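You operate a simulated robot arm through the tools that you are given. There is no shell and no other tool.

You are at the controls of a simulated robot arm. One attempt, no reset.

TASK
Crown the green bottle from the mat with the blue cap.
Fine: stand it in the capper's cup; cap on, slide in, one pull, lever back up; the other bottle stays open.

Only the result counts: the job must be done as asked and must still hold three seconds after the hand-in. Knocking over, shifting, dropping, spilling or breaking anything else fails it. Lids that push on must go on centred and level and be pressed home; caps that screw on are set level and turned clockwise until they are tight.

THE ROBOT
A 7-joint arm with a two-finger parallel gripper, fixed in place. Base frame: the origin is at the foot of the arm, x ahead of it, y to its left, z up. Units: mm, rad, N and s.
Its first joint turns from -2.897 to 2.897 rad. Payload 4.4 kg.
Tool frame: the origin (TCP) lies between the finger pads and is the grasp point; the fingertips stand 23 mm ahead of it; z points along the fingers, y is the line along which they close. The gripper opens to 94 mm. The fingers are 38 mm wide and 10 mm thick; the gripper's body (54 by 96 mm) begins 39 mm behind the TCP.
Orientation is that of the tool frame in the base frame, as [roll, pitch, yaw] about the fixed x, y, z axes, in that order (R = Rz(yaw) Ry(pitch) Rx(roll)). With the fingers straight down and closing along the base's y, the tool's x points along the base's -x, its y along +y and its z along -z.

THE INTERFACE
- The arm moves only by the tool move_arm. Its argument "plan" is text: rows parted by semicolons, each of 7 numbers parted by spaces: the finger opening in mm, from 0 to 94, then the shift along the tool's x, y, z in mm, then the turn, a rotation vector about the tool's x, y, z in rad. In form: jaw tx ty tz wx wy wz; .... A call has 1 to 20 rows; each row shifts and turns the commanded pose from where the row before left it, along the tool's axes as they then stand. A row lasts 0.2 s, in which the tool goes at most 50 mm and 0.15 rad; a call with a longer step from one row to the next is refused whole, and so is a gripper value outside its range. Where a pose cannot be reached the arm comes as near as it can. A force on the tool above 90 N (or 10 N above the force at the start of the call, whichever is more), or a blocked arm, ends the call early, and 0.2 s more pass. The fingers move at their own pace (about 72 mm/s each) and stop on an object; they squeeze with about 42 N. The grip force told is the motor's: it shows also when the fingers shut on nothing. Time passes only in rows, and 0.2 s behind the last, so rows that do not move let the fingers close. It gives the time, the measured TCP pose, the force on the tool (base axes), the opening and the grip force at its end, in the units of the frame above (readings bear some noise), with the torque about the TCP (base axes, N m) and any sound that the robot's microphone picked up.
- Cameras (640 x 400 px; columns grow to the right, rows downward): "scene" is fixed at [399.8, -500.3, 1657.4]; the picture's right is [0.88, -0.47, 0.00], its down [-0.13, -0.24, -0.96] and it looks along [0.45, 0.85, -0.27] (base axes); focal length 332 px, centre (320, 200). "wrist" rides on the gripper at [86, 16, -75] in the tool frame; the picture's right is [-0.18, 0.98, 0.00], its down [-0.58, -0.11, -0.81] and it looks along [-0.79, -0.15, 0.59] (tool axes); focal length 243 px, centre (320, 200). There is no depth. A picture from a camera that has moved, and an enlarged one, comes with that camera's place and axes in the base frame and with its lens.
- grab_frame(camera): a new picture of that camera. No time passes.
- enlarge(camera, box): a new picture of the part [left, top, right, bottom] of that camera's present view, enlarged. No time passes.
- job_done(): hands the job in; it is judged then, once.

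Nothing tells you positions but the pictures and the camera data. Unless the task says otherwise, let go and move clear before handing in.

The tools are called as a command line: name --argument value ..., lists and objects as JSON in quotes. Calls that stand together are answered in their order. move_arm: Moves the arm, as the interface text tells. Its arguments: {"type":"object","properties":{"plan":{"type":"string"}},"required":["plan"]} The other tools are called the same way: grab_frame (camera) takes a picture; enlarge (camera, box) takes an enlarged picture of a part of a camera's view; job_done () hands the job in.

At the start:

```text
t: 0.0
tcp_pos: [569.0, 168.4, 1558.8]
orientation: [-3.141, 0.0, 3.141]
ft_force: [0.1, 0.3, -0.6]
moment: [0.0, 0.01, -0.03]
finger_gap: 94.2
grip_force: 0.1
```

scene: 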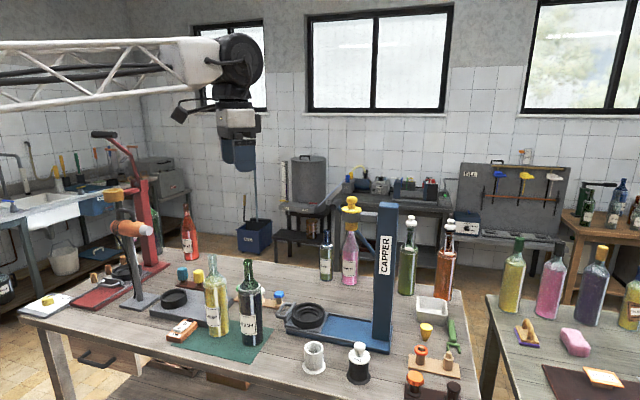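
wrist: 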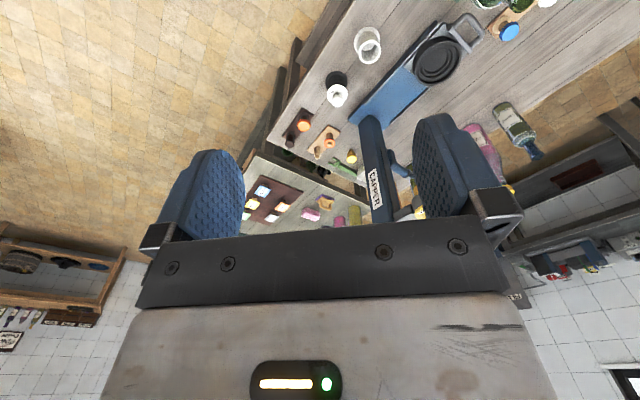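

I see a workbench with a green mat holding two bottles, a capper with a blue base and a column, and several caps and corks. I'll enlarge the views to find the details before moving.

enlarge --camera "scene" --box '[140, 240, 300, 360]'

enlarge --camera "scene" --box '[260, 190, 480, 400]'

enlarge --camera "wrist" --box '[260, 0, 560, 200]'

enlarge --camera "scene" --box '[0, 120, 220, 340]'

```text
3.33 times, centred on (220, 300) of scene
camera zoom: at [399.8, -500.3, 1657.4], right [0.88, -0.47, 0.0], down [-0.13, -0.24, -0.96], along [0.45, 0.85, -0.27], focal length 1108 px, centre (653, -133)
```

zoom: 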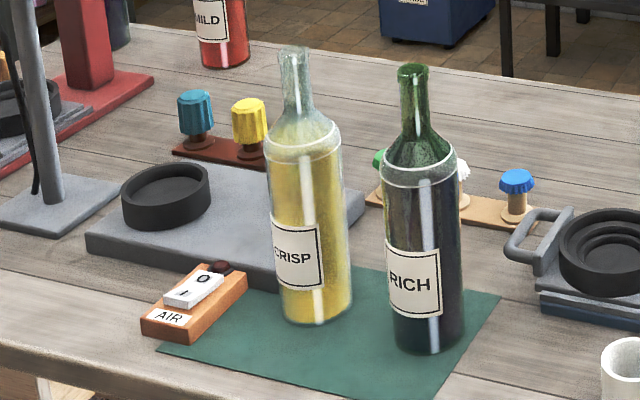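

```text
1.90 times, centred on (370, 295) of scene
camera zoom: at [399.8, -500.3, 1657.4], right [0.88, -0.47, 0.0], down [-0.13, -0.24, -0.96], along [0.45, 0.85, -0.27], focal length 633 px, centre (225, 19)
```

zoom: 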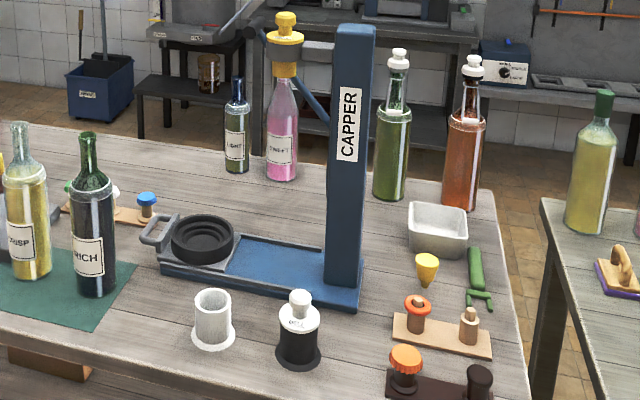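

```text
2.00 times, centred on (410, 100) of wrist
camera zoom: at [481.1, 184.6, 1633.8], right [0.18, 0.98, 0.0], down [0.58, -0.11, 0.81], along [0.79, -0.15, -0.59], focal length 485 px, centre (140, 400)
```

zoom: 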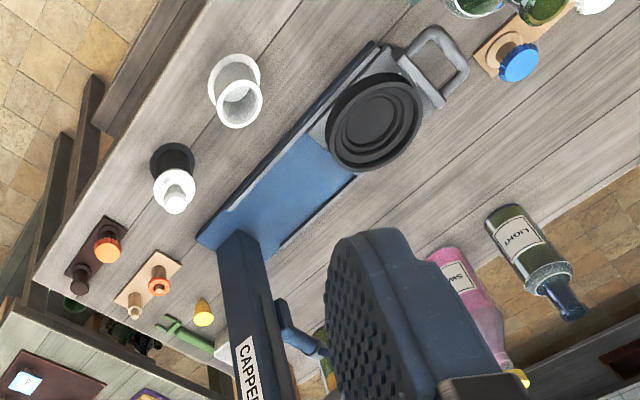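

```text
1.82 times, centred on (110, 230) of scene
camera zoom: at [399.8, -500.3, 1657.4], right [0.88, -0.47, 0.0], down [-0.13, -0.24, -0.96], along [0.45, 0.85, -0.27], focal length 604 px, centre (702, 146)
```

zoom: 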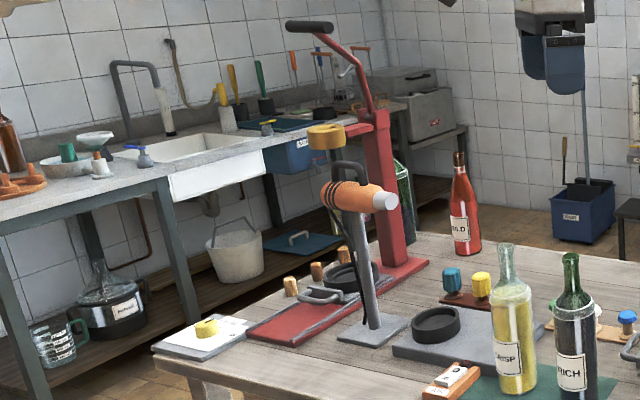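

The green bottle is "RICH" near (646, 453), on a table at z≈888. The open cup is near (845, 443), and the blue crown cap sits on a peg near (797, 596). I'll lower the wrist and turn it towards the capper so I can see its head and lever.

move_arm --plan "94 11.5 13.7 34.8 0 0 0;94 11.5 13.7 34.8 0 0 0;94 11.5 13.7 34.8 0 0 0;94 11.5 13.7 34.8 0 0 0;94 11.5 13.7 34.8 0 0 0;94 11.5 13.7 34.8 0 0 0;94 0 0 0 0 0 -0.1375;94 0 0 0 0 0 -0.1375;94 0 0 0 0 0 -0.1375;94 0 0 0 0 0 -0.1375;94 0 0 0 0 0 0"

grab_frame --camera "wrist"

grab_frame --camera "scene"

```text
t: 2.4
tcp_pos: [500.0, 251.3, 1350.2]
orientation: [-3.14, 0.001, -2.59]
ft_force: [-0.4, -0.3, -0.4]
moment: [0.01, -0.01, -0.01]
finger_gap: 93.9
grip_force: 0.0
```

```text
taken
camera wrist: at [416.7, 219.2, 1425.1], right [-0.36, 0.93, 0.0], down [0.55, 0.21, 0.81], along [0.75, 0.29, -0.59], focal length 243 px, centre (320, 200)
```

wrist: 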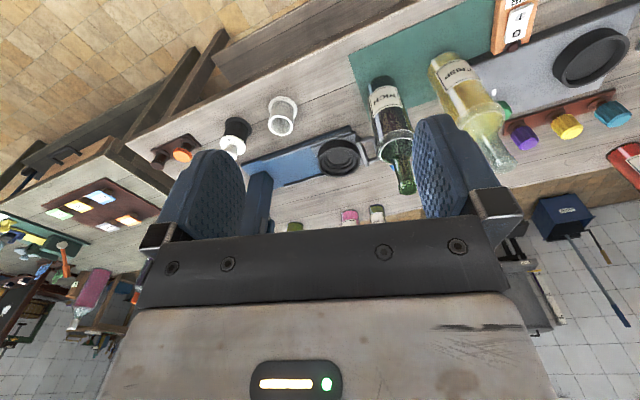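

```text
taken
```

scene: 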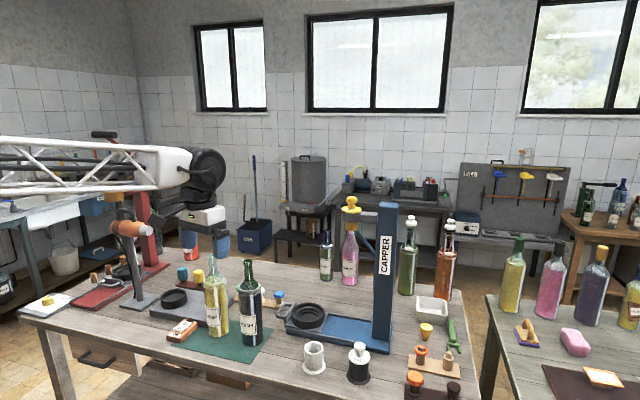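

The capper's head and lever are hidden behind the gripper in this view. I'll zoom in on the part that shows, then tilt the wrist to see the head.

enlarge --camera "scene" --box '[320, 185, 420, 265]'

move_arm --plan "94 0 0 0 0 -0.14 0;94 0 0 0 0 -0.14 0;94 0 0 0 0 -0.14 0;94 0 0 0 0 -0.14 0;94 0 0 0 0 -0.14 0;94 0 0 0 0 -0.14 0;94 0 0 0 0 0 0"

grab_frame --camera "wrist"

```text
5.00 times, centred on (370, 225) of scene
camera zoom: at [399.8, -500.3, 1657.4], right [0.88, -0.47, 0.0], down [-0.13, -0.24, -0.96], along [0.45, 0.85, -0.27], focal length 1662 px, centre (70, 75)
```

zoom: 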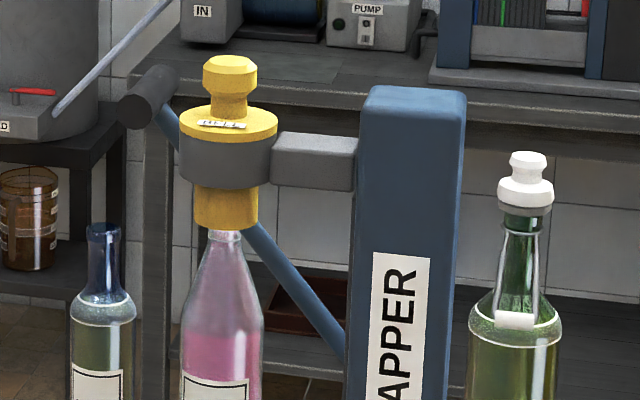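

```text
t: 4.0
tcp_pos: [499.4, 252.2, 1350.6]
orientation: [3.141, 0.842, -2.592]
ft_force: [0.0, -0.5, -0.6]
moment: [-0.02, -0.02, -0.02]
finger_gap: 93.9
grip_force: 0.1
```

```text
taken
camera wrist: at [393.8, 205.3, 1335.7], right [-0.41, 0.9, 0.14], down [-0.13, -0.2, 0.97], along [0.9, 0.38, 0.2], focal length 243 px, centre (320, 200)
```

wrist: 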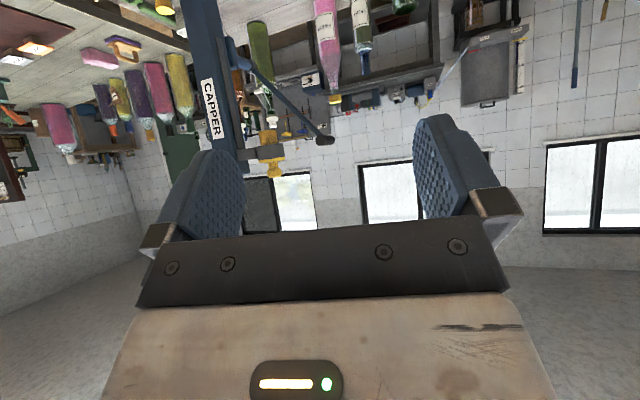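

The lever shows now. It is a blue rod pivoted on the far side of the column, rising to a dark grip near the head. I'll enlarge it to get its position.

enlarge --camera "wrist" --box '[180, 0, 380, 200]'

```text
2.00 times, centred on (280, 100) of wrist
camera zoom: at [393.8, 205.3, 1335.7], right [-0.41, 0.9, 0.14], down [-0.13, -0.2, 0.97], along [0.9, 0.38, 0.2], focal length 485 px, centre (400, 400)
```

zoom: 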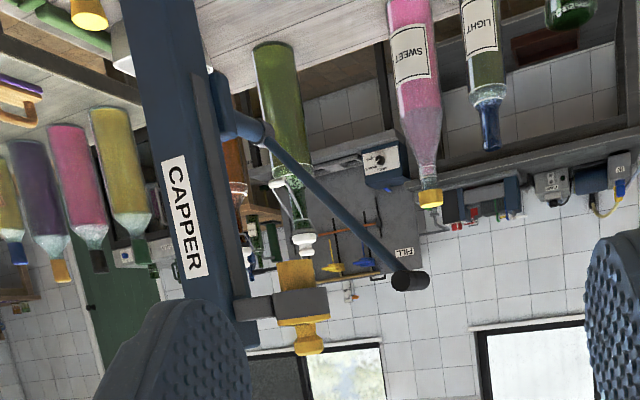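

The lever grip is near (980, 490, 1311), the head axis near (952, 334) and the column near (1042, 263). Next I'll level the tool and move closer to the cup to measure it.

move_arm --plan "94 0 0 0 0 0.14 0;94 0 0 0 0 0.14 0;94 0 0 0 0 0.14 0;94 0 0 0 0 0.14 0;94 0 0 0 0 0.14 0;94 0 0 0 0 0.14 0;94 -40.9 -1.7 14.3 0 0 0;94 -40.9 -1.7 14.3 0 0 0;94 -40.9 -1.7 14.3 0 0 0;94 -40.9 -1.7 14.3 0 0 0;94 -40.9 -1.7 14.3 0 0 0;94 -40.9 -1.7 14.3 0 0 0;94 -40.9 -1.7 14.3 0 0 0;94 0 0 0 0 0 0"

grab_frame --camera "wrist"

```text
t: 7.0
tcp_pos: [749.5, 391.2, 1249.2]
orientation: [3.141, 0.0, -2.592]
ft_force: [-0.5, 0.4, 0.1]
moment: [0.02, 0.04, 0.03]
finger_gap: 94.0
grip_force: 0.0
```

```text
taken
camera wrist: at [666.8, 358.7, 1324.7], right [-0.36, 0.93, 0.0], down [0.55, 0.21, 0.81], along [0.75, 0.29, -0.59], focal length 243 px, centre (320, 200)
```

wrist: 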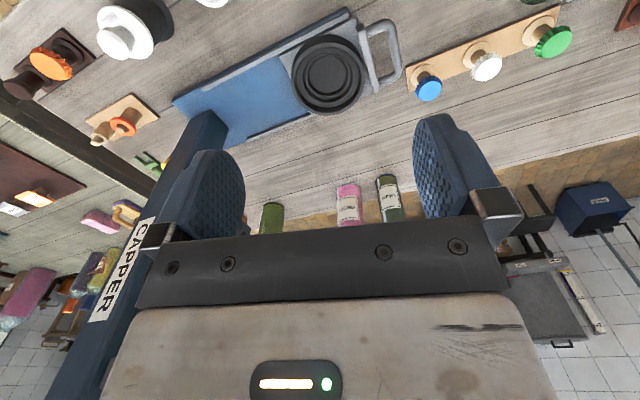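

The cup, carriage handle and cap stand are now in clear view. I'll enlarge both to measure them.

enlarge --camera "wrist" --box '[260, 0, 420, 100]'

enlarge --camera "wrist" --box '[400, 0, 580, 112]'

enlarge --camera "wrist" --box '[140, 0, 400, 162]'

```text
4.00 times, centred on (340, 50) of wrist
camera zoom: at [666.8, 358.7, 1324.7], right [-0.36, 0.93, 0.0], down [0.55, 0.21, 0.81], along [0.75, 0.29, -0.59], focal length 970 px, centre (240, 800)
```

zoom: 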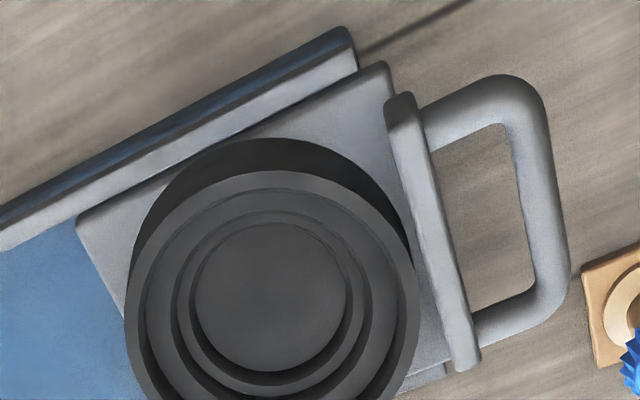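

```text
3.56 times, centred on (490, 56) of wrist
camera zoom: at [666.8, 358.7, 1324.7], right [-0.36, 0.93, 0.0], down [0.55, 0.21, 0.81], along [0.75, 0.29, -0.59], focal length 863 px, centre (-284, 712)
```

zoom: 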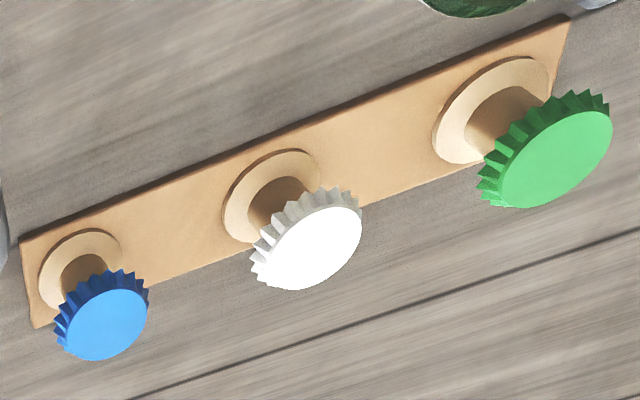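

```text
2.46 times, centred on (270, 81) of wrist
camera zoom: at [666.8, 358.7, 1324.7], right [-0.36, 0.93, 0.0], down [0.55, 0.21, 0.81], along [0.75, 0.29, -0.59], focal length 597 px, centre (443, 493)
```

zoom: 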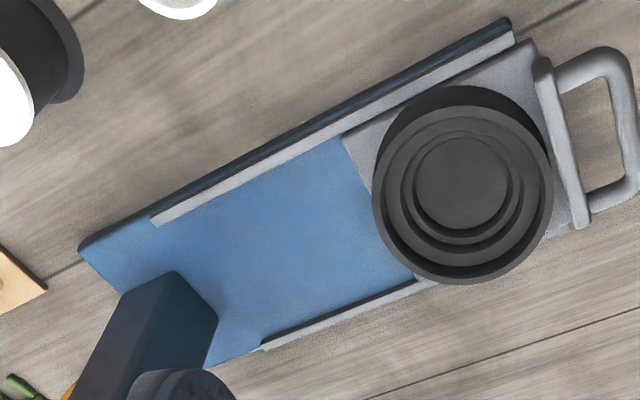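

The blue cap is at about (798, 596, 952) and the cup rim centre at about (850, 443), with stepped recesses of roughly 104, 83 and 66 mm. Next I'll move above the green bottle to measure its mouth.

move_arm --plan "94 0 0 -50 0 0 0;94 14 26.7 0 0 0 0;94 14 26.7 0 0 0 0;94 14 26.7 0 0 0 0;94 14 26.7 0 0 0 0;94 0 0 0 0 0 0"

grab_frame --camera "wrist"

enlarge --camera "scene" --box '[200, 230, 300, 310]'

```text
t: 8.4
tcp_pos: [646.7, 453.2, 1299.2]
orientation: [-3.141, 0.001, -2.593]
ft_force: [0.8, -0.2, 0.5]
moment: [-0.03, 0.0, -0.03]
finger_gap: 94.0
grip_force: 0.0
```

```text
taken
camera wrist: at [563.6, 420.8, 1374.6], right [-0.36, 0.93, 0.0], down [0.55, 0.21, 0.81], along [0.75, 0.29, -0.59], focal length 243 px, centre (320, 200)
```

wrist: 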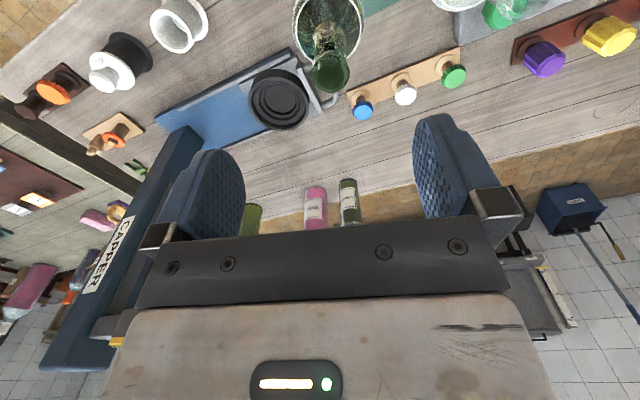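

```text
5.00 times, centred on (250, 270) of scene
camera zoom: at [399.8, -500.3, 1657.4], right [0.88, -0.47, 0.0], down [-0.13, -0.24, -0.96], along [0.45, 0.85, -0.27], focal length 1662 px, centre (670, -150)
```

zoom: 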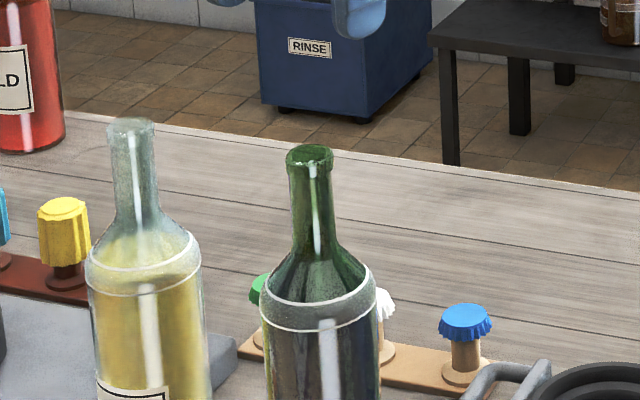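

enlarge --camera "wrist" --box '[260, 0, 420, 100]'

```text
4.00 times, centred on (340, 50) of wrist
camera zoom: at [563.6, 420.8, 1374.6], right [-0.36, 0.93, 0.0], down [0.55, 0.21, 0.81], along [0.75, 0.29, -0.59], focal length 970 px, centre (240, 800)
```

zoom: 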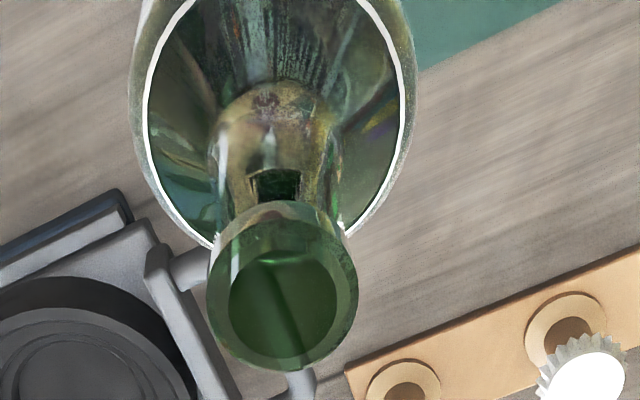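

The bottle mouth is near (651, 463, 1182) and about 30 mm wide. I'll align over it, go part-way down and check.

move_arm --plan "94 -4.5 3.3 0 0 0 0;94 -4.5 3.2 0 0 0 0;80 0 0 28 0 0 0;80 0 0 28 0 0 0;80 0 0 28 0 0 0;80 0 0 0 0 0 0"

grab_frame --camera "wrist"

enlarge --camera "wrist" --box '[240, 60, 400, 160]'

enlarge --camera "scene" --box '[190, 200, 310, 280]'

```text
t: 9.8
tcp_pos: [651.4, 463.4, 1215.6]
orientation: [-3.141, 0.0, -2.592]
ft_force: [0.2, -0.7, -0.4]
moment: [-0.02, 0.0, 0.01]
finger_gap: 80.2
grip_force: 0.0
```

```text
taken
camera wrist: at [567.7, 430.8, 1290.5], right [-0.36, 0.93, 0.0], down [0.55, 0.21, 0.81], along [0.75, 0.29, -0.59], focal length 243 px, centre (320, 200)
```

wrist: 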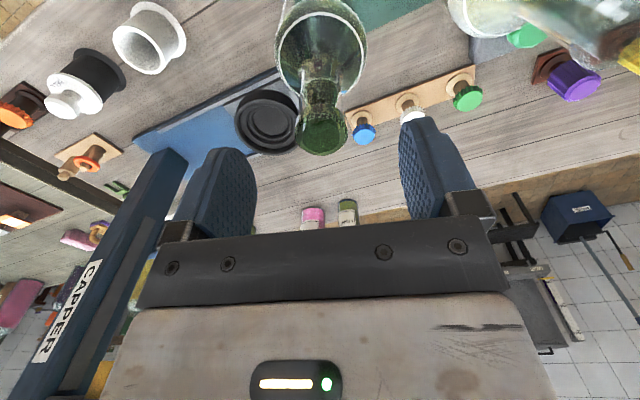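

```text
4.00 times, centred on (320, 110) of wrist
camera zoom: at [567.7, 430.8, 1290.5], right [-0.36, 0.93, 0.0], down [0.55, 0.21, 0.81], along [0.75, 0.29, -0.59], focal length 970 px, centre (320, 560)
```

zoom: 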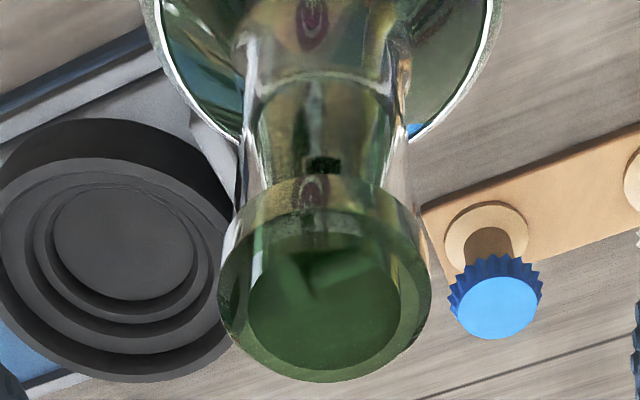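

```text
5.00 times, centred on (250, 240) of scene
camera zoom: at [399.8, -500.3, 1657.4], right [0.88, -0.47, 0.0], down [-0.13, -0.24, -0.96], along [0.45, 0.85, -0.27], focal length 1662 px, centre (670, 0)
```

zoom: 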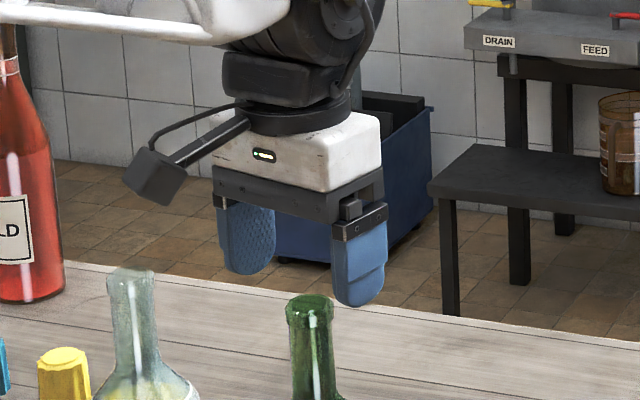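

The gripper is centred on the mouth to within about 1 mm, with the mouth at z≈1180. I'll go down around the neck and close.

move_arm --plan "80 0 0 20 0 0 0;80 0 0 20 0 0 0;80 0 0 21 0 0 0;80 0 0 0 0 0 0;20 0 0 0 0 0 0;10 0 0 0 0 0 0;10 0 0 0 0 0 0;10 0 0 0 0 0 0"

grab_frame --camera "wrist"

enlarge --camera "scene" --box '[190, 220, 310, 360]'

```text
t: 11.6
tcp_pos: [649.5, 463.5, 1154.4]
orientation: [3.142, 0.0, -2.592]
ft_force: [2.8, -2.9, -0.3]
moment: [-0.48, -0.54, -0.09]
finger_gap: 30.0
grip_force: 42.0
```

```text
taken
camera wrist: at [567.8, 431.1, 1229.7], right [-0.36, 0.93, 0.0], down [0.55, 0.21, 0.81], along [0.75, 0.29, -0.59], focal length 243 px, centre (320, 200)
```

wrist: 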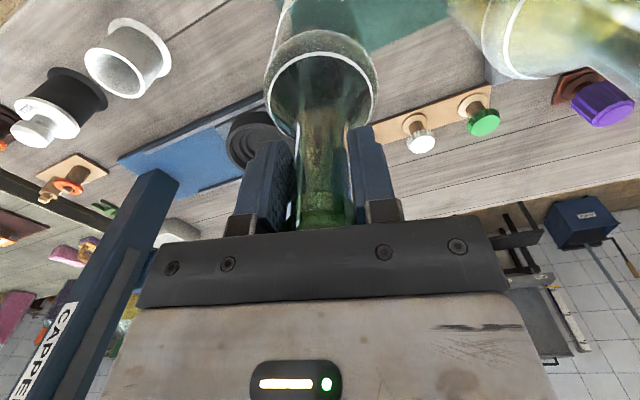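

```text
2.86 times, centred on (250, 290) of scene
camera zoom: at [399.8, -500.3, 1657.4], right [0.88, -0.47, 0.0], down [-0.13, -0.24, -0.96], along [0.45, 0.85, -0.27], focal length 950 px, centre (520, -57)
```

zoom: 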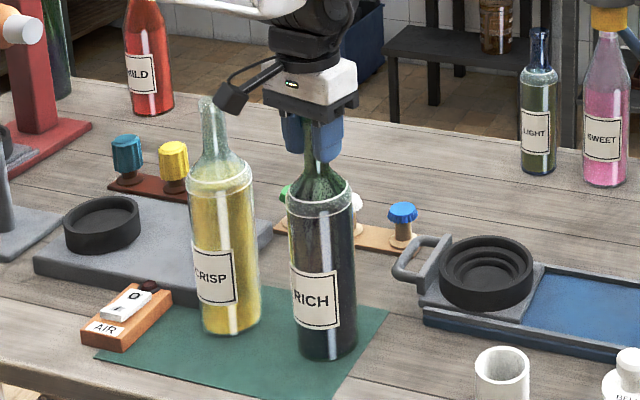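

The neck is gripped at a 30 mm gap. I'll lift it gently and check the weight and tilt.

move_arm --plan "10 0 0 -3 0 0 0;10 0 0 -6 0 0 0;10 0 0 -12 0 0 0;10 0 0 -20 0 0 0;10 0 0 -25 0 0 0;10 0 0 -25 0 0 0;10 0 0 -15 0 0 0;10 0 0 0 0 0 0;10 0 0 0 0 0 0"

grab_frame --camera "wrist"

grab_frame --camera "scene"

```text
t: 13.6
tcp_pos: [649.9, 463.6, 1260.4]
orientation: [3.141, 0.0, -2.592]
ft_force: [0.1, 0.8, -11.9]
moment: [0.16, 0.1, -0.03]
finger_gap: 30.0
grip_force: 42.0
```

```text
taken
camera wrist: at [567.4, 430.5, 1335.9], right [-0.36, 0.93, 0.0], down [0.55, 0.21, 0.81], along [0.75, 0.29, -0.59], focal length 243 px, centre (320, 200)
```

wrist: 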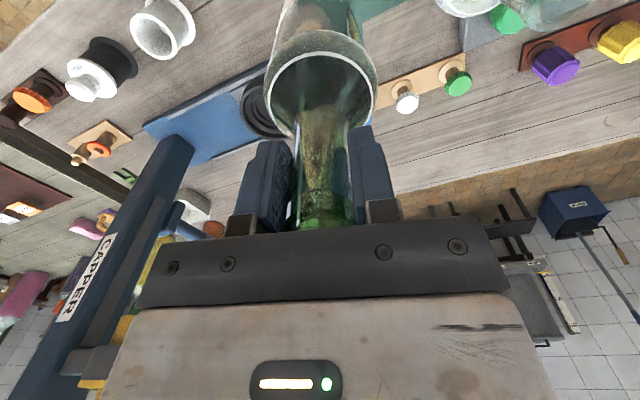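

```text
taken
```

scene: 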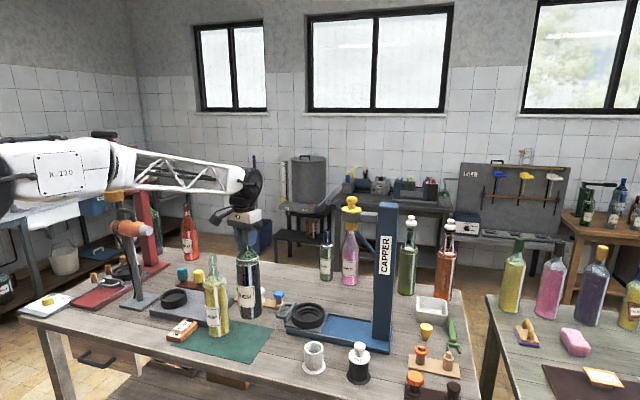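

The bottle is held and weighs about 12 N. Before placing it I want a precise cup centre, so I'll swing it to the side at a safe height and view the cup unobstructed.

move_arm --plan "10 0 0 -15 0 0 0;10 0 0 -25 0 0 0;10 5 -10 0 0 0 0;10 11 -20 0 0 0 0;10 13 -25 0 0 0 0;10 13.5 -25 0 0 0 0;10 13.5 -25 0 0 0 0;10 13.5 -25 0 0 0 0;10 13 -25 0 0 0 0;10 13 -25 0 0 0 0;10 11 -20 0 0 0 0;10 7 -10.2 0 0 0 0;10 0 0 0 0 0 0;10 0 0 0 0 0 0"

grab_frame --camera "wrist"

```text
t: 16.6
tcp_pos: [663.8, 224.2, 1300.7]
orientation: [-3.141, -0.001, -2.593]
ft_force: [0.3, 0.3, -13.2]
moment: [-0.01, 0.07, 0.02]
finger_gap: 28.3
grip_force: 42.2
```

```text
taken
camera wrist: at [580.9, 192.1, 1375.9], right [-0.36, 0.93, 0.0], down [0.55, 0.21, 0.81], along [0.75, 0.29, -0.59], focal length 243 px, centre (320, 200)
```

wrist: 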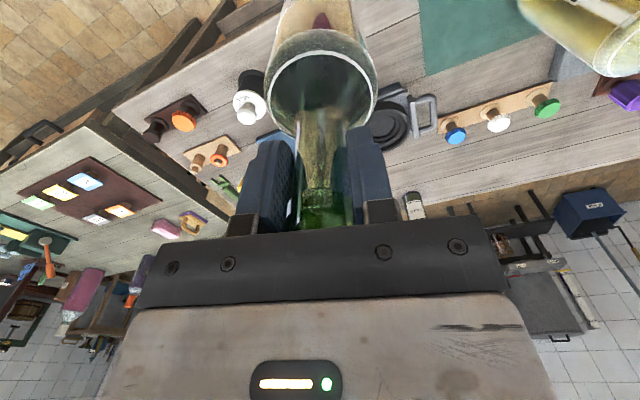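

The bottle still hides part of the cup. I'll move further sideways and closer so the whole rim shows.

move_arm --plan "10 -8 -5 0 0 0 0;10 -18 -10 0 0 0 0;10 -20 -11 0 0 0 0;10 -20 -11 0 0 0 0;10 -20 -11 0 0 0 0;10 -20 -11 0 0 0 0;10 -18 -10 0 0 0 0;10 -9.9 -5.4 0 0 0 0;10 -4 -3 0 0 0 0;10 0 0 0 0 0 0;10 0 0 0 0 0 0"

grab_frame --camera "wrist"

enlarge --camera "wrist" --box '[360, 0, 520, 100]'

```text
t: 19.0
tcp_pos: [822.3, 231.3, 1300.9]
orientation: [3.141, -0.001, -2.593]
ft_force: [-0.6, -0.3, -12.3]
moment: [-0.04, 0.02, 0.0]
finger_gap: 28.5
grip_force: 42.2
```

```text
taken
camera wrist: at [738.4, 198.6, 1375.6], right [-0.36, 0.93, 0.0], down [0.55, 0.21, 0.81], along [0.75, 0.29, -0.59], focal length 243 px, centre (320, 200)
```

wrist: 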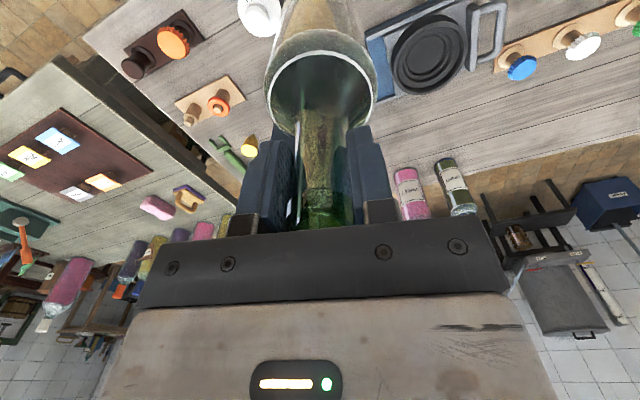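

```text
4.00 times, centred on (440, 50) of wrist
camera zoom: at [738.4, 198.6, 1375.6], right [-0.36, 0.93, 0.0], down [0.55, 0.21, 0.81], along [0.75, 0.29, -0.59], focal length 970 px, centre (-160, 800)
```

zoom: 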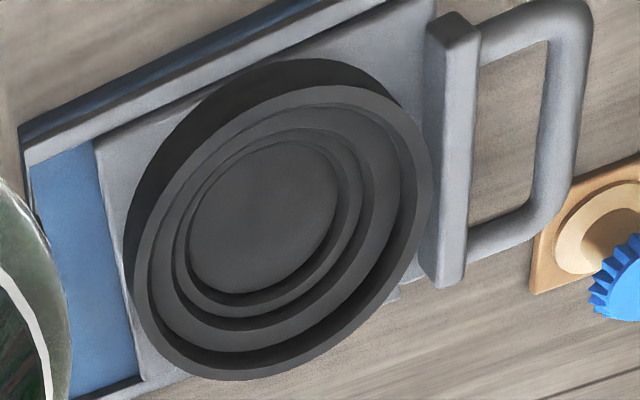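

Combining views, the cup rim centre is (855.5, 445.5, 937) with a 60 mm radius. The middle recess is about 82 mm and the bottle about 79 mm. Now I'll check how straight the bottle hangs in the hand.

enlarge --camera "scene" --box '[260, 190, 420, 350]'

enlarge --camera "wrist" --box '[220, 0, 420, 240]'

grab_frame --camera "scene"

```text
2.50 times, centred on (340, 270) of scene
camera zoom: at [399.8, -500.3, 1657.4], right [0.88, -0.47, 0.0], down [-0.13, -0.24, -0.96], along [0.45, 0.85, -0.27], focal length 831 px, centre (270, 25)
```

zoom: 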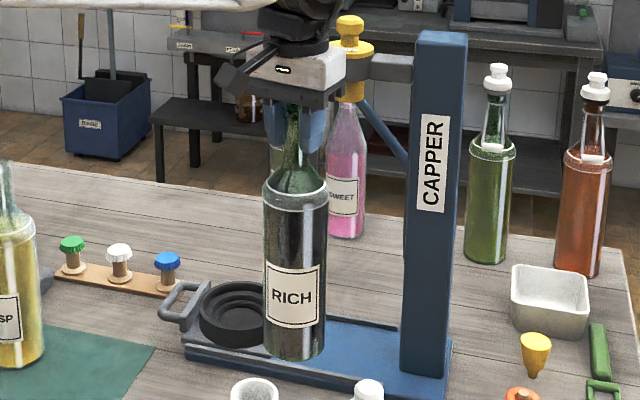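

```text
1.67 times, centred on (320, 120) of wrist
camera zoom: at [738.4, 198.6, 1375.6], right [-0.36, 0.93, 0.0], down [0.55, 0.21, 0.81], along [0.75, 0.29, -0.59], focal length 404 px, centre (320, 333)
```

zoom: 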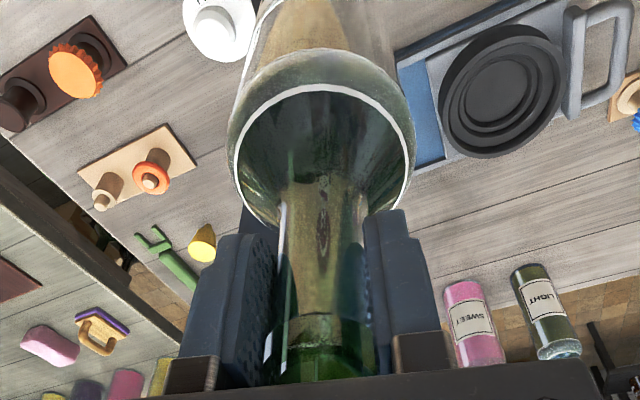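

```text
taken
```

scene: 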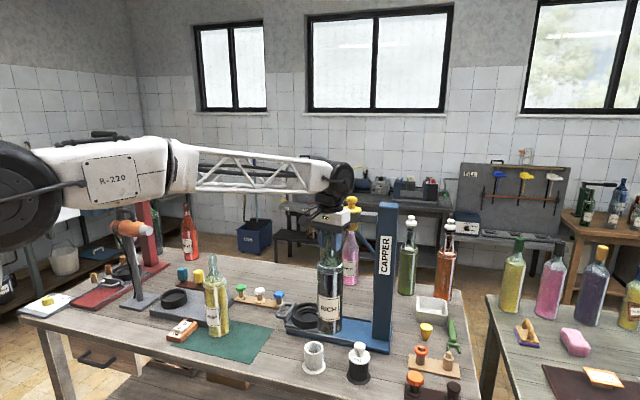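

The bottle hangs straight. I'll take a path clear of the press head to a point above the cup at (855.5, 445.5).

move_arm --plan "10 -0.6 10 0 0 0 0;10 -1.4 20 0 0 0 0;10 -1.4 22 0 0 0 0;10 -1.6 25 0 0 0 0;10 -1.4 20 0 0 0 0;10 -5 14 0 0 0 0;10 -16 6 0 0 0 0;10 -20 8 0 0 0 0;10 -20 8 0 0 0 0;10 -20 8 0 0 0 0;10 -20 8 0 0 0 0;10 -18 8 0 0 0 0;10 -10 5 0 0 0 0;10 -4.8 3.3 0 0 0 0;10 0 0 0 0 0 0;10 0 0 0 0 0 0"

grab_frame --camera "wrist"

enlarge --camera "scene" --box '[250, 190, 390, 350]'

```text
t: 22.4
tcp_pos: [854.6, 444.0, 1299.2]
orientation: [-3.141, -0.002, -2.591]
ft_force: [-0.4, -0.1, -12.2]
moment: [-0.02, 0.04, -0.02]
finger_gap: 28.3
grip_force: 41.5
```

```text
taken
camera wrist: at [771.5, 412.4, 1375.5], right [-0.36, 0.93, 0.0], down [0.55, 0.21, 0.81], along [0.75, 0.29, -0.59], focal length 243 px, centre (320, 200)
```

wrist: 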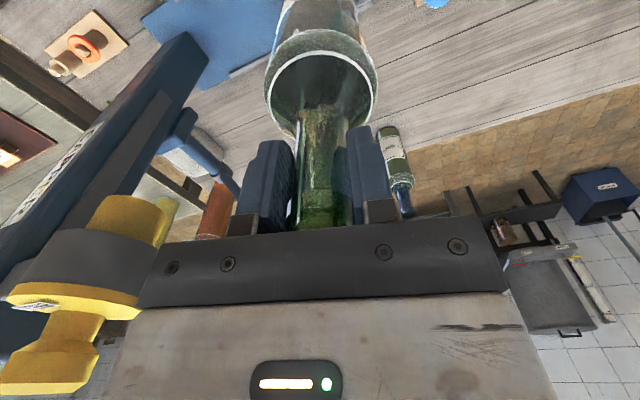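

```text
2.50 times, centred on (320, 270) of scene
camera zoom: at [399.8, -500.3, 1657.4], right [0.88, -0.47, 0.0], down [-0.13, -0.24, -0.96], along [0.45, 0.85, -0.27], focal length 831 px, centre (320, 25)
```

zoom: 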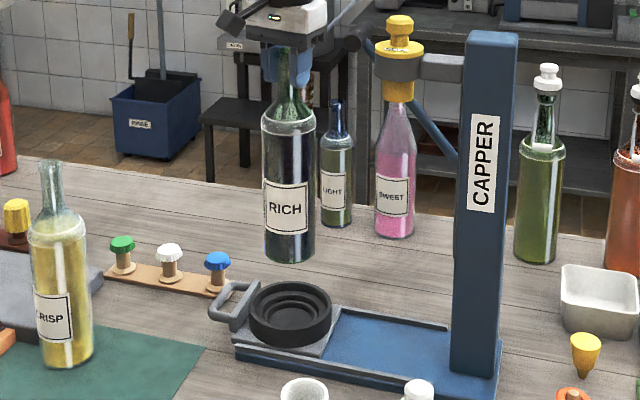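

The bottle axis lines up with the cup in the scene view. I'll go down to just above the rim and re-check with more zoom.

move_arm --plan "10 -1.5 0.8 5 0 0 0;10 0 0 15 0 0 0;10 0 0 20 0 0 0;10 0 0 15 0 0 0;10 0 0 5 0 0 0;10 0 0 0 0 0 0;10 0 0 0 0 0 0"

enlarge --camera "scene" --box '[270, 270, 350, 350]'

enlarge --camera "scene" --box '[270, 200, 370, 300]'

```text
t: 24.0
tcp_pos: [855.4, 444.6, 1240.3]
orientation: [-3.14, 0.0, -2.591]
ft_force: [-0.6, 0.2, -12.2]
moment: [0.0, 0.05, -0.03]
finger_gap: 28.5
grip_force: 41.6
```

```text
5.00 times, centred on (310, 310) of scene
camera zoom: at [399.8, -500.3, 1657.4], right [0.88, -0.47, 0.0], down [-0.13, -0.24, -0.96], along [0.45, 0.85, -0.27], focal length 1662 px, centre (370, -350)
```

zoom: 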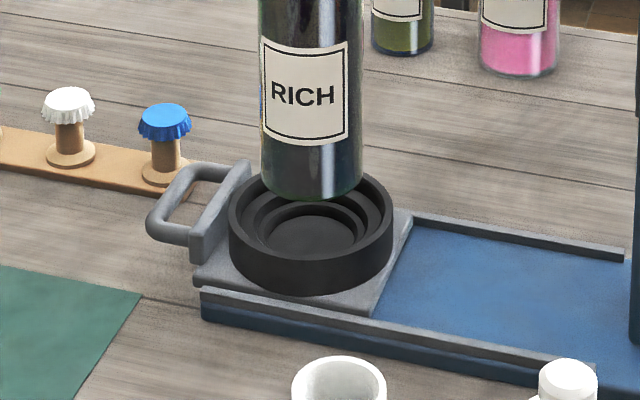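

```text
4.00 times, centred on (320, 250) of scene
camera zoom: at [399.8, -500.3, 1657.4], right [0.88, -0.47, 0.0], down [-0.13, -0.24, -0.96], along [0.45, 0.85, -0.27], focal length 1330 px, centre (320, 0)
```

zoom: 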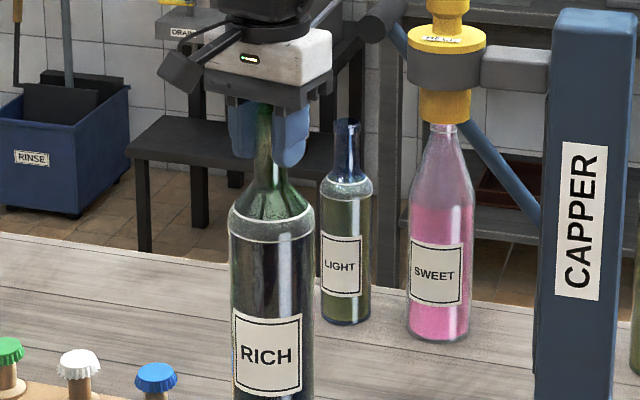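

enlarge --camera "scene" --box '[290, 285, 338, 315]'

enlarge --camera "wrist" --box '[220, 0, 420, 125]'

```text
13.33 times, centred on (314, 300) of scene
camera zoom: at [399.8, -500.3, 1657.4], right [0.88, -0.47, 0.0], down [-0.13, -0.24, -0.96], along [0.45, 0.85, -0.27], focal length 4432 px, centre (400, -1133)
```

zoom: 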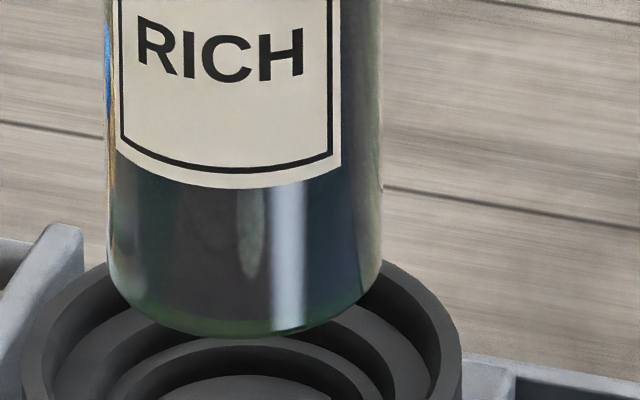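

```text
3.20 times, centred on (320, 62) of wrist
camera zoom: at [772.7, 413.1, 1315.6], right [-0.36, 0.93, 0.0], down [0.55, 0.21, 0.81], along [0.75, 0.29, -0.59], focal length 776 px, centre (320, 640)
```

zoom: 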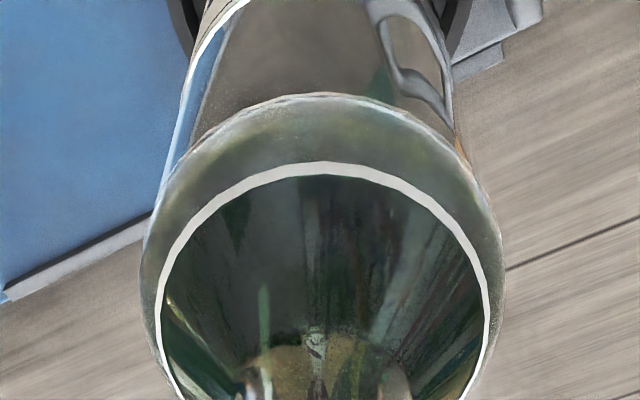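

The scene view shows the bottle about 1 mm off to the right, so I'll correct that and lower it into the rim zone.

move_arm --plan "10 0.2 1.2 0 0 0 0;10 0 0 8 0 0 0;10 0 0 10 0 0 0;10 0 0 8 0 0 0;10 0 0 4 0 0 0;10 0 0 0 0 0 0"

enlarge --camera "scene" --box '[286, 290, 342, 325]'

```text
t: 25.4
tcp_pos: [855.2, 447.2, 1210.5]
orientation: [3.141, 0.0, -2.593]
ft_force: [0.7, 0.7, -12.1]
moment: [-0.02, 0.04, -0.03]
finger_gap: 28.5
grip_force: 42.2
```

```text
11.43 times, centred on (314, 308) of scene
camera zoom: at [399.8, -500.3, 1657.4], right [0.88, -0.47, 0.0], down [-0.13, -0.24, -0.96], along [0.45, 0.85, -0.27], focal length 3799 px, centre (389, -1029)
```

zoom: 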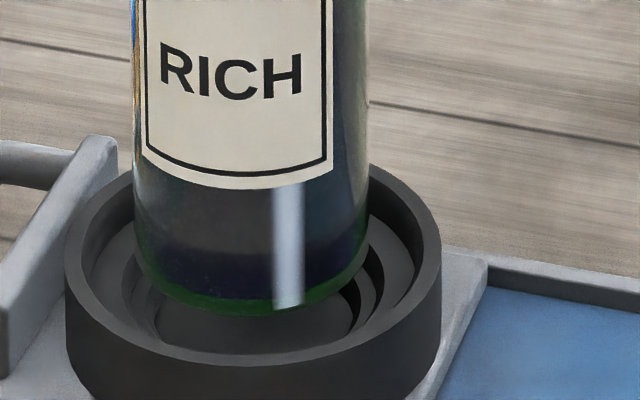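

The bottle is centred laterally over the recess. I'll continue down slowly, watching for contact.

move_arm --plan "10 0 0 5 0 0 0;10 0 0 4 0 0 0;10 0 0 2 0 0 0;10 0 0 0 0 0 0"

enlarge --camera "scene" --box '[286, 290, 342, 325]'

```text
t: 26.4
tcp_pos: [854.1, 447.2, 1199.5]
orientation: [-3.141, 0.0, -2.592]
ft_force: [0.3, 0.0, -11.9]
moment: [-0.02, -0.01, 0.01]
finger_gap: 28.4
grip_force: 41.9
```

```text
11.43 times, centred on (314, 308) of scene
camera zoom: at [399.8, -500.3, 1657.4], right [0.88, -0.47, 0.0], down [-0.13, -0.24, -0.96], along [0.45, 0.85, -0.27], focal length 3799 px, centre (389, -1029)
```

zoom: 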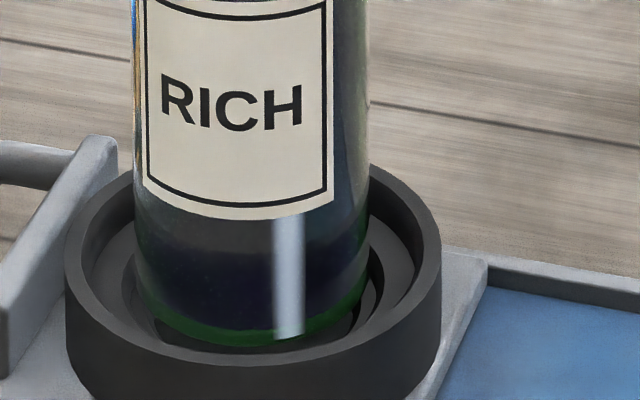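

move_arm --plan "10 0 0 3 0 0 0;10 0 0 2 0 0 0;10 0 0 0 0 0 0"

enlarge --camera "scene" --box '[286, 290, 342, 325]'

```text
t: 27.2
tcp_pos: [854.3, 447.5, 1195.6]
orientation: [3.14, 0.001, -2.592]
ft_force: [-1.1, -9.2, -4.6]
moment: [-1.99, 0.27, -0.06]
finger_gap: 28.8
grip_force: 41.9
```

```text
11.43 times, centred on (314, 308) of scene
camera zoom: at [399.8, -500.3, 1657.4], right [0.88, -0.47, 0.0], down [-0.13, -0.24, -0.96], along [0.45, 0.85, -0.27], focal length 3799 px, centre (389, -1029)
```

zoom: 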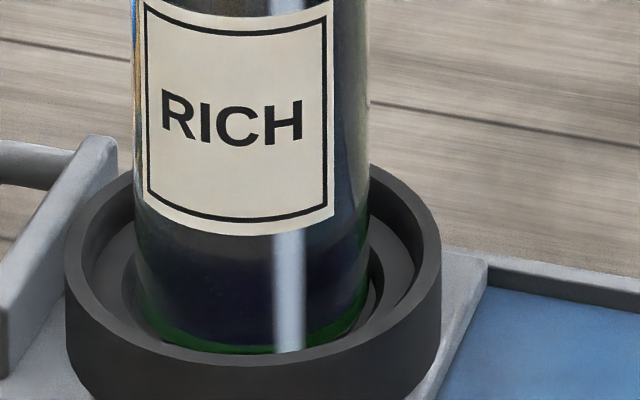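

The bottle's +y bottom edge is touching the step of the recess: force is −9 N in y, with a moment. I'll lift slightly, shift about 2.7 mm in −y and try again.

move_arm --plan "10 0 0 -4 0 0 0;10 1.7 -2.15 0 0 0 0;10 0 0 0 0 0 0;10 0 0 2 0 0 0;10 0 0 2 0 0 0;10 0 0 0 0 0 0"

enlarge --camera "scene" --box '[286, 290, 342, 325]'

```text
t: 28.6
tcp_pos: [855.0, 444.5, 1194.7]
orientation: [3.14, 0.001, -2.594]
ft_force: [0.2, -0.7, -12.0]
moment: [0.0, 0.01, 0.0]
finger_gap: 28.6
grip_force: 42.1
```

```text
11.43 times, centred on (314, 308) of scene
camera zoom: at [399.8, -500.3, 1657.4], right [0.88, -0.47, 0.0], down [-0.13, -0.24, -0.96], along [0.45, 0.85, -0.27], focal length 3799 px, centre (389, -1029)
```

zoom: 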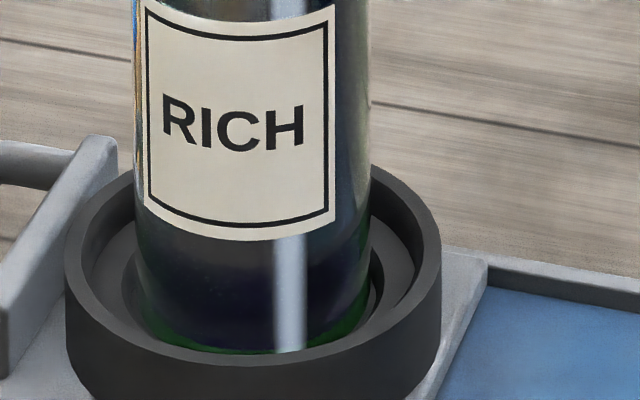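

No contact force now at the same height, so it is entering the recess. I'll continue in small steps.

move_arm --plan "10 0 0 2 0 0 0;10 0 0 2 0 0 0;10 0 0 0 0 0 0"

```text
t: 29.4
tcp_pos: [853.8, 444.3, 1193.0]
orientation: [3.14, 0.003, -2.592]
ft_force: [-5.8, -4.8, 8.4]
moment: [-1.03, 0.82, -0.03]
finger_gap: 28.8
grip_force: 42.2
```

enlarge --camera "scene" --box '[292, 300, 340, 330]'

grab_frame --camera "wrist"

```text
13.33 times, centred on (316, 315) of scene
camera zoom: at [399.8, -500.3, 1657.4], right [0.88, -0.47, 0.0], down [-0.13, -0.24, -0.96], along [0.45, 0.85, -0.27], focal length 4432 px, centre (373, -1333)
```

zoom: 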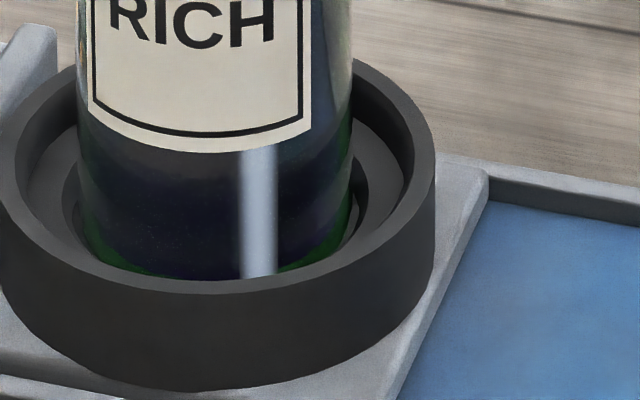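

```text
taken
camera wrist: at [770.9, 412.0, 1267.9], right [-0.36, 0.93, 0.0], down [0.55, 0.21, 0.81], along [0.75, 0.29, -0.59], focal length 243 px, centre (320, 200)
```

wrist: 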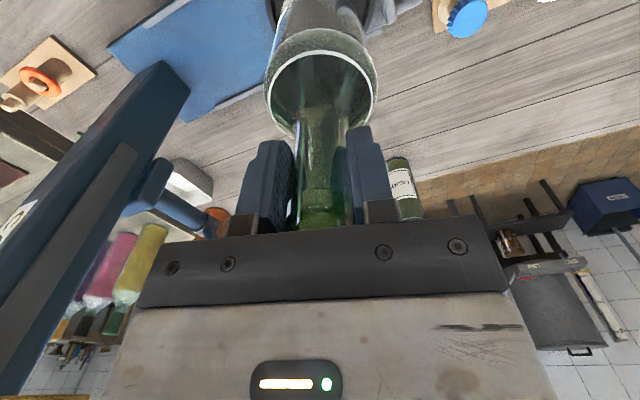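

move_arm --plan "10 1.2 -0.2 0 0 0 0;10 0 0 0 0 0 0"

enlarge --camera "scene" --box '[292, 300, 340, 330]'

```text
t: 30.0
tcp_pos: [853.2, 444.7, 1192.9]
orientation: [3.141, 0.005, -2.595]
ft_force: [5.8, 4.1, 19.2]
moment: [0.71, -0.77, 0.02]
finger_gap: 28.5
grip_force: 41.9
```

```text
13.33 times, centred on (316, 315) of scene
camera zoom: at [399.8, -500.3, 1657.4], right [0.88, -0.47, 0.0], down [-0.13, -0.24, -0.96], along [0.45, 0.85, -0.27], focal length 4432 px, centre (373, -1333)
```

zoom: 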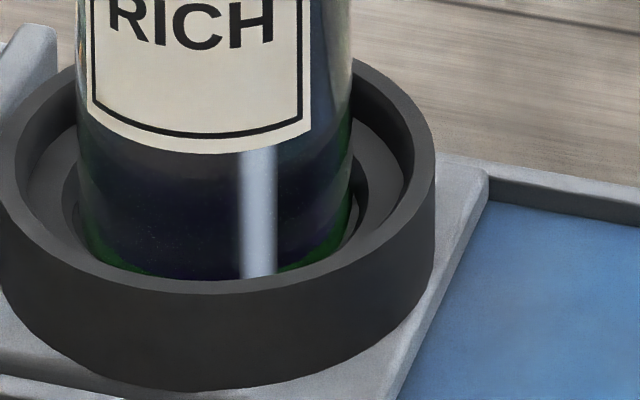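

The sideways force flipped sign while the height held, so this is flat friction contact on the ledge. I'll unload the force and then open the gripper gently.

move_arm --plan "10 -0.6 0.1 0 0 0 0;10 0 0 -1.5 0 0 0;10 0 0 0 0 0 0"

```text
t: 30.8
tcp_pos: [853.1, 444.1, 1192.8]
orientation: [-3.141, -0.001, -2.592]
ft_force: [1.7, 3.1, 18.2]
moment: [0.74, -0.68, 0.05]
finger_gap: 28.8
grip_force: 42.4
```

move_arm --plan "10 0 0 -1.5 0 0 0;10 0 0 0 0 0 0"

```text
t: 31.4
tcp_pos: [853.7, 444.9, 1193.4]
orientation: [-3.141, -0.002, -2.59]
ft_force: [2.7, 4.7, 4.4]
moment: [0.91, -0.78, 0.07]
finger_gap: 28.6
grip_force: 42.0
```

move_arm --plan "10 -0.3 0 -0.6 0 0 0;10 0 -0.4 0 0 0 0;32 0 0 0 0 0 0;36 0 0 0 0 0 0;44 0 0 0 0 0 0;50 0 0 0 0 0 0;50 0 0 0 0 0 0"

enlarge --camera "scene" --box '[292, 300, 340, 330]'

enlarge --camera "scene" --box '[250, 210, 410, 350]'

grab_frame --camera "wrist"

```text
t: 33.0
tcp_pos: [854.7, 444.7, 1193.8]
orientation: [3.14, 0.0, -2.592]
ft_force: [-0.5, 0.1, 1.1]
moment: [-0.01, -0.02, 0.01]
finger_gap: 50.1
grip_force: 0.2
```

```text
13.33 times, centred on (316, 315) of scene
camera zoom: at [399.8, -500.3, 1657.4], right [0.88, -0.47, 0.0], down [-0.13, -0.24, -0.96], along [0.45, 0.85, -0.27], focal length 4432 px, centre (373, -1333)
```

zoom: 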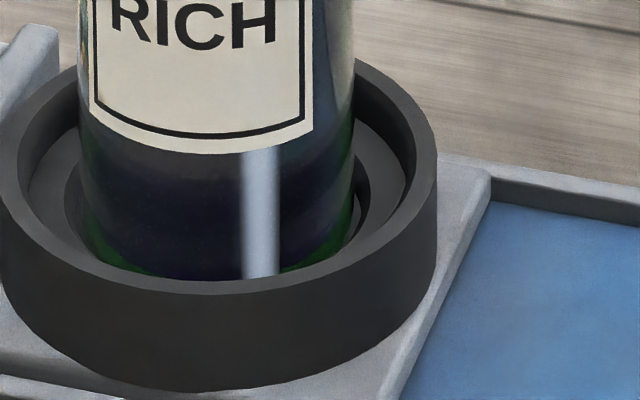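

```text
2.86 times, centred on (330, 280) of scene
camera zoom: at [399.8, -500.3, 1657.4], right [0.88, -0.47, 0.0], down [-0.13, -0.24, -0.96], along [0.45, 0.85, -0.27], focal length 950 px, centre (291, -29)
```

zoom: 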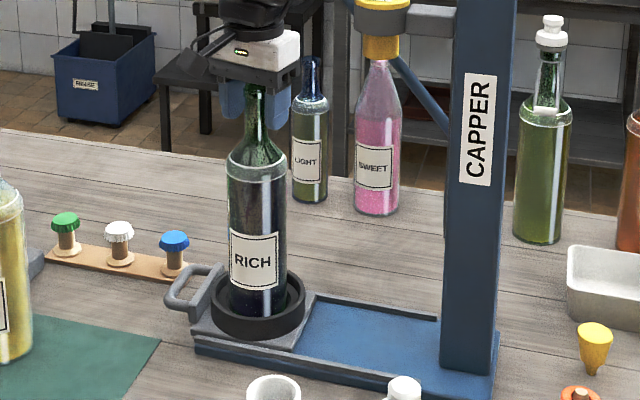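

```text
taken
camera wrist: at [771.3, 411.2, 1269.6], right [-0.36, 0.93, 0.0], down [0.55, 0.21, 0.81], along [0.75, 0.29, -0.59], focal length 243 px, centre (320, 200)
```

wrist: 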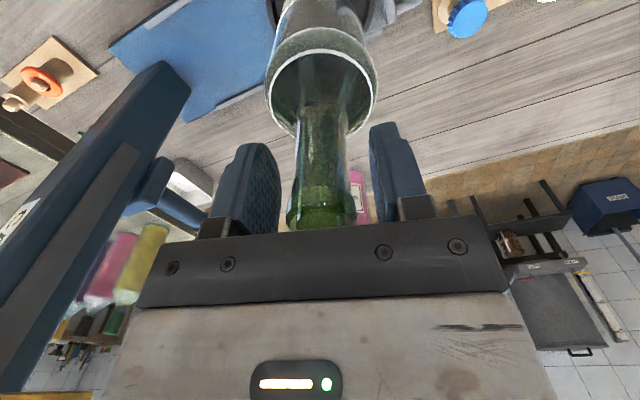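

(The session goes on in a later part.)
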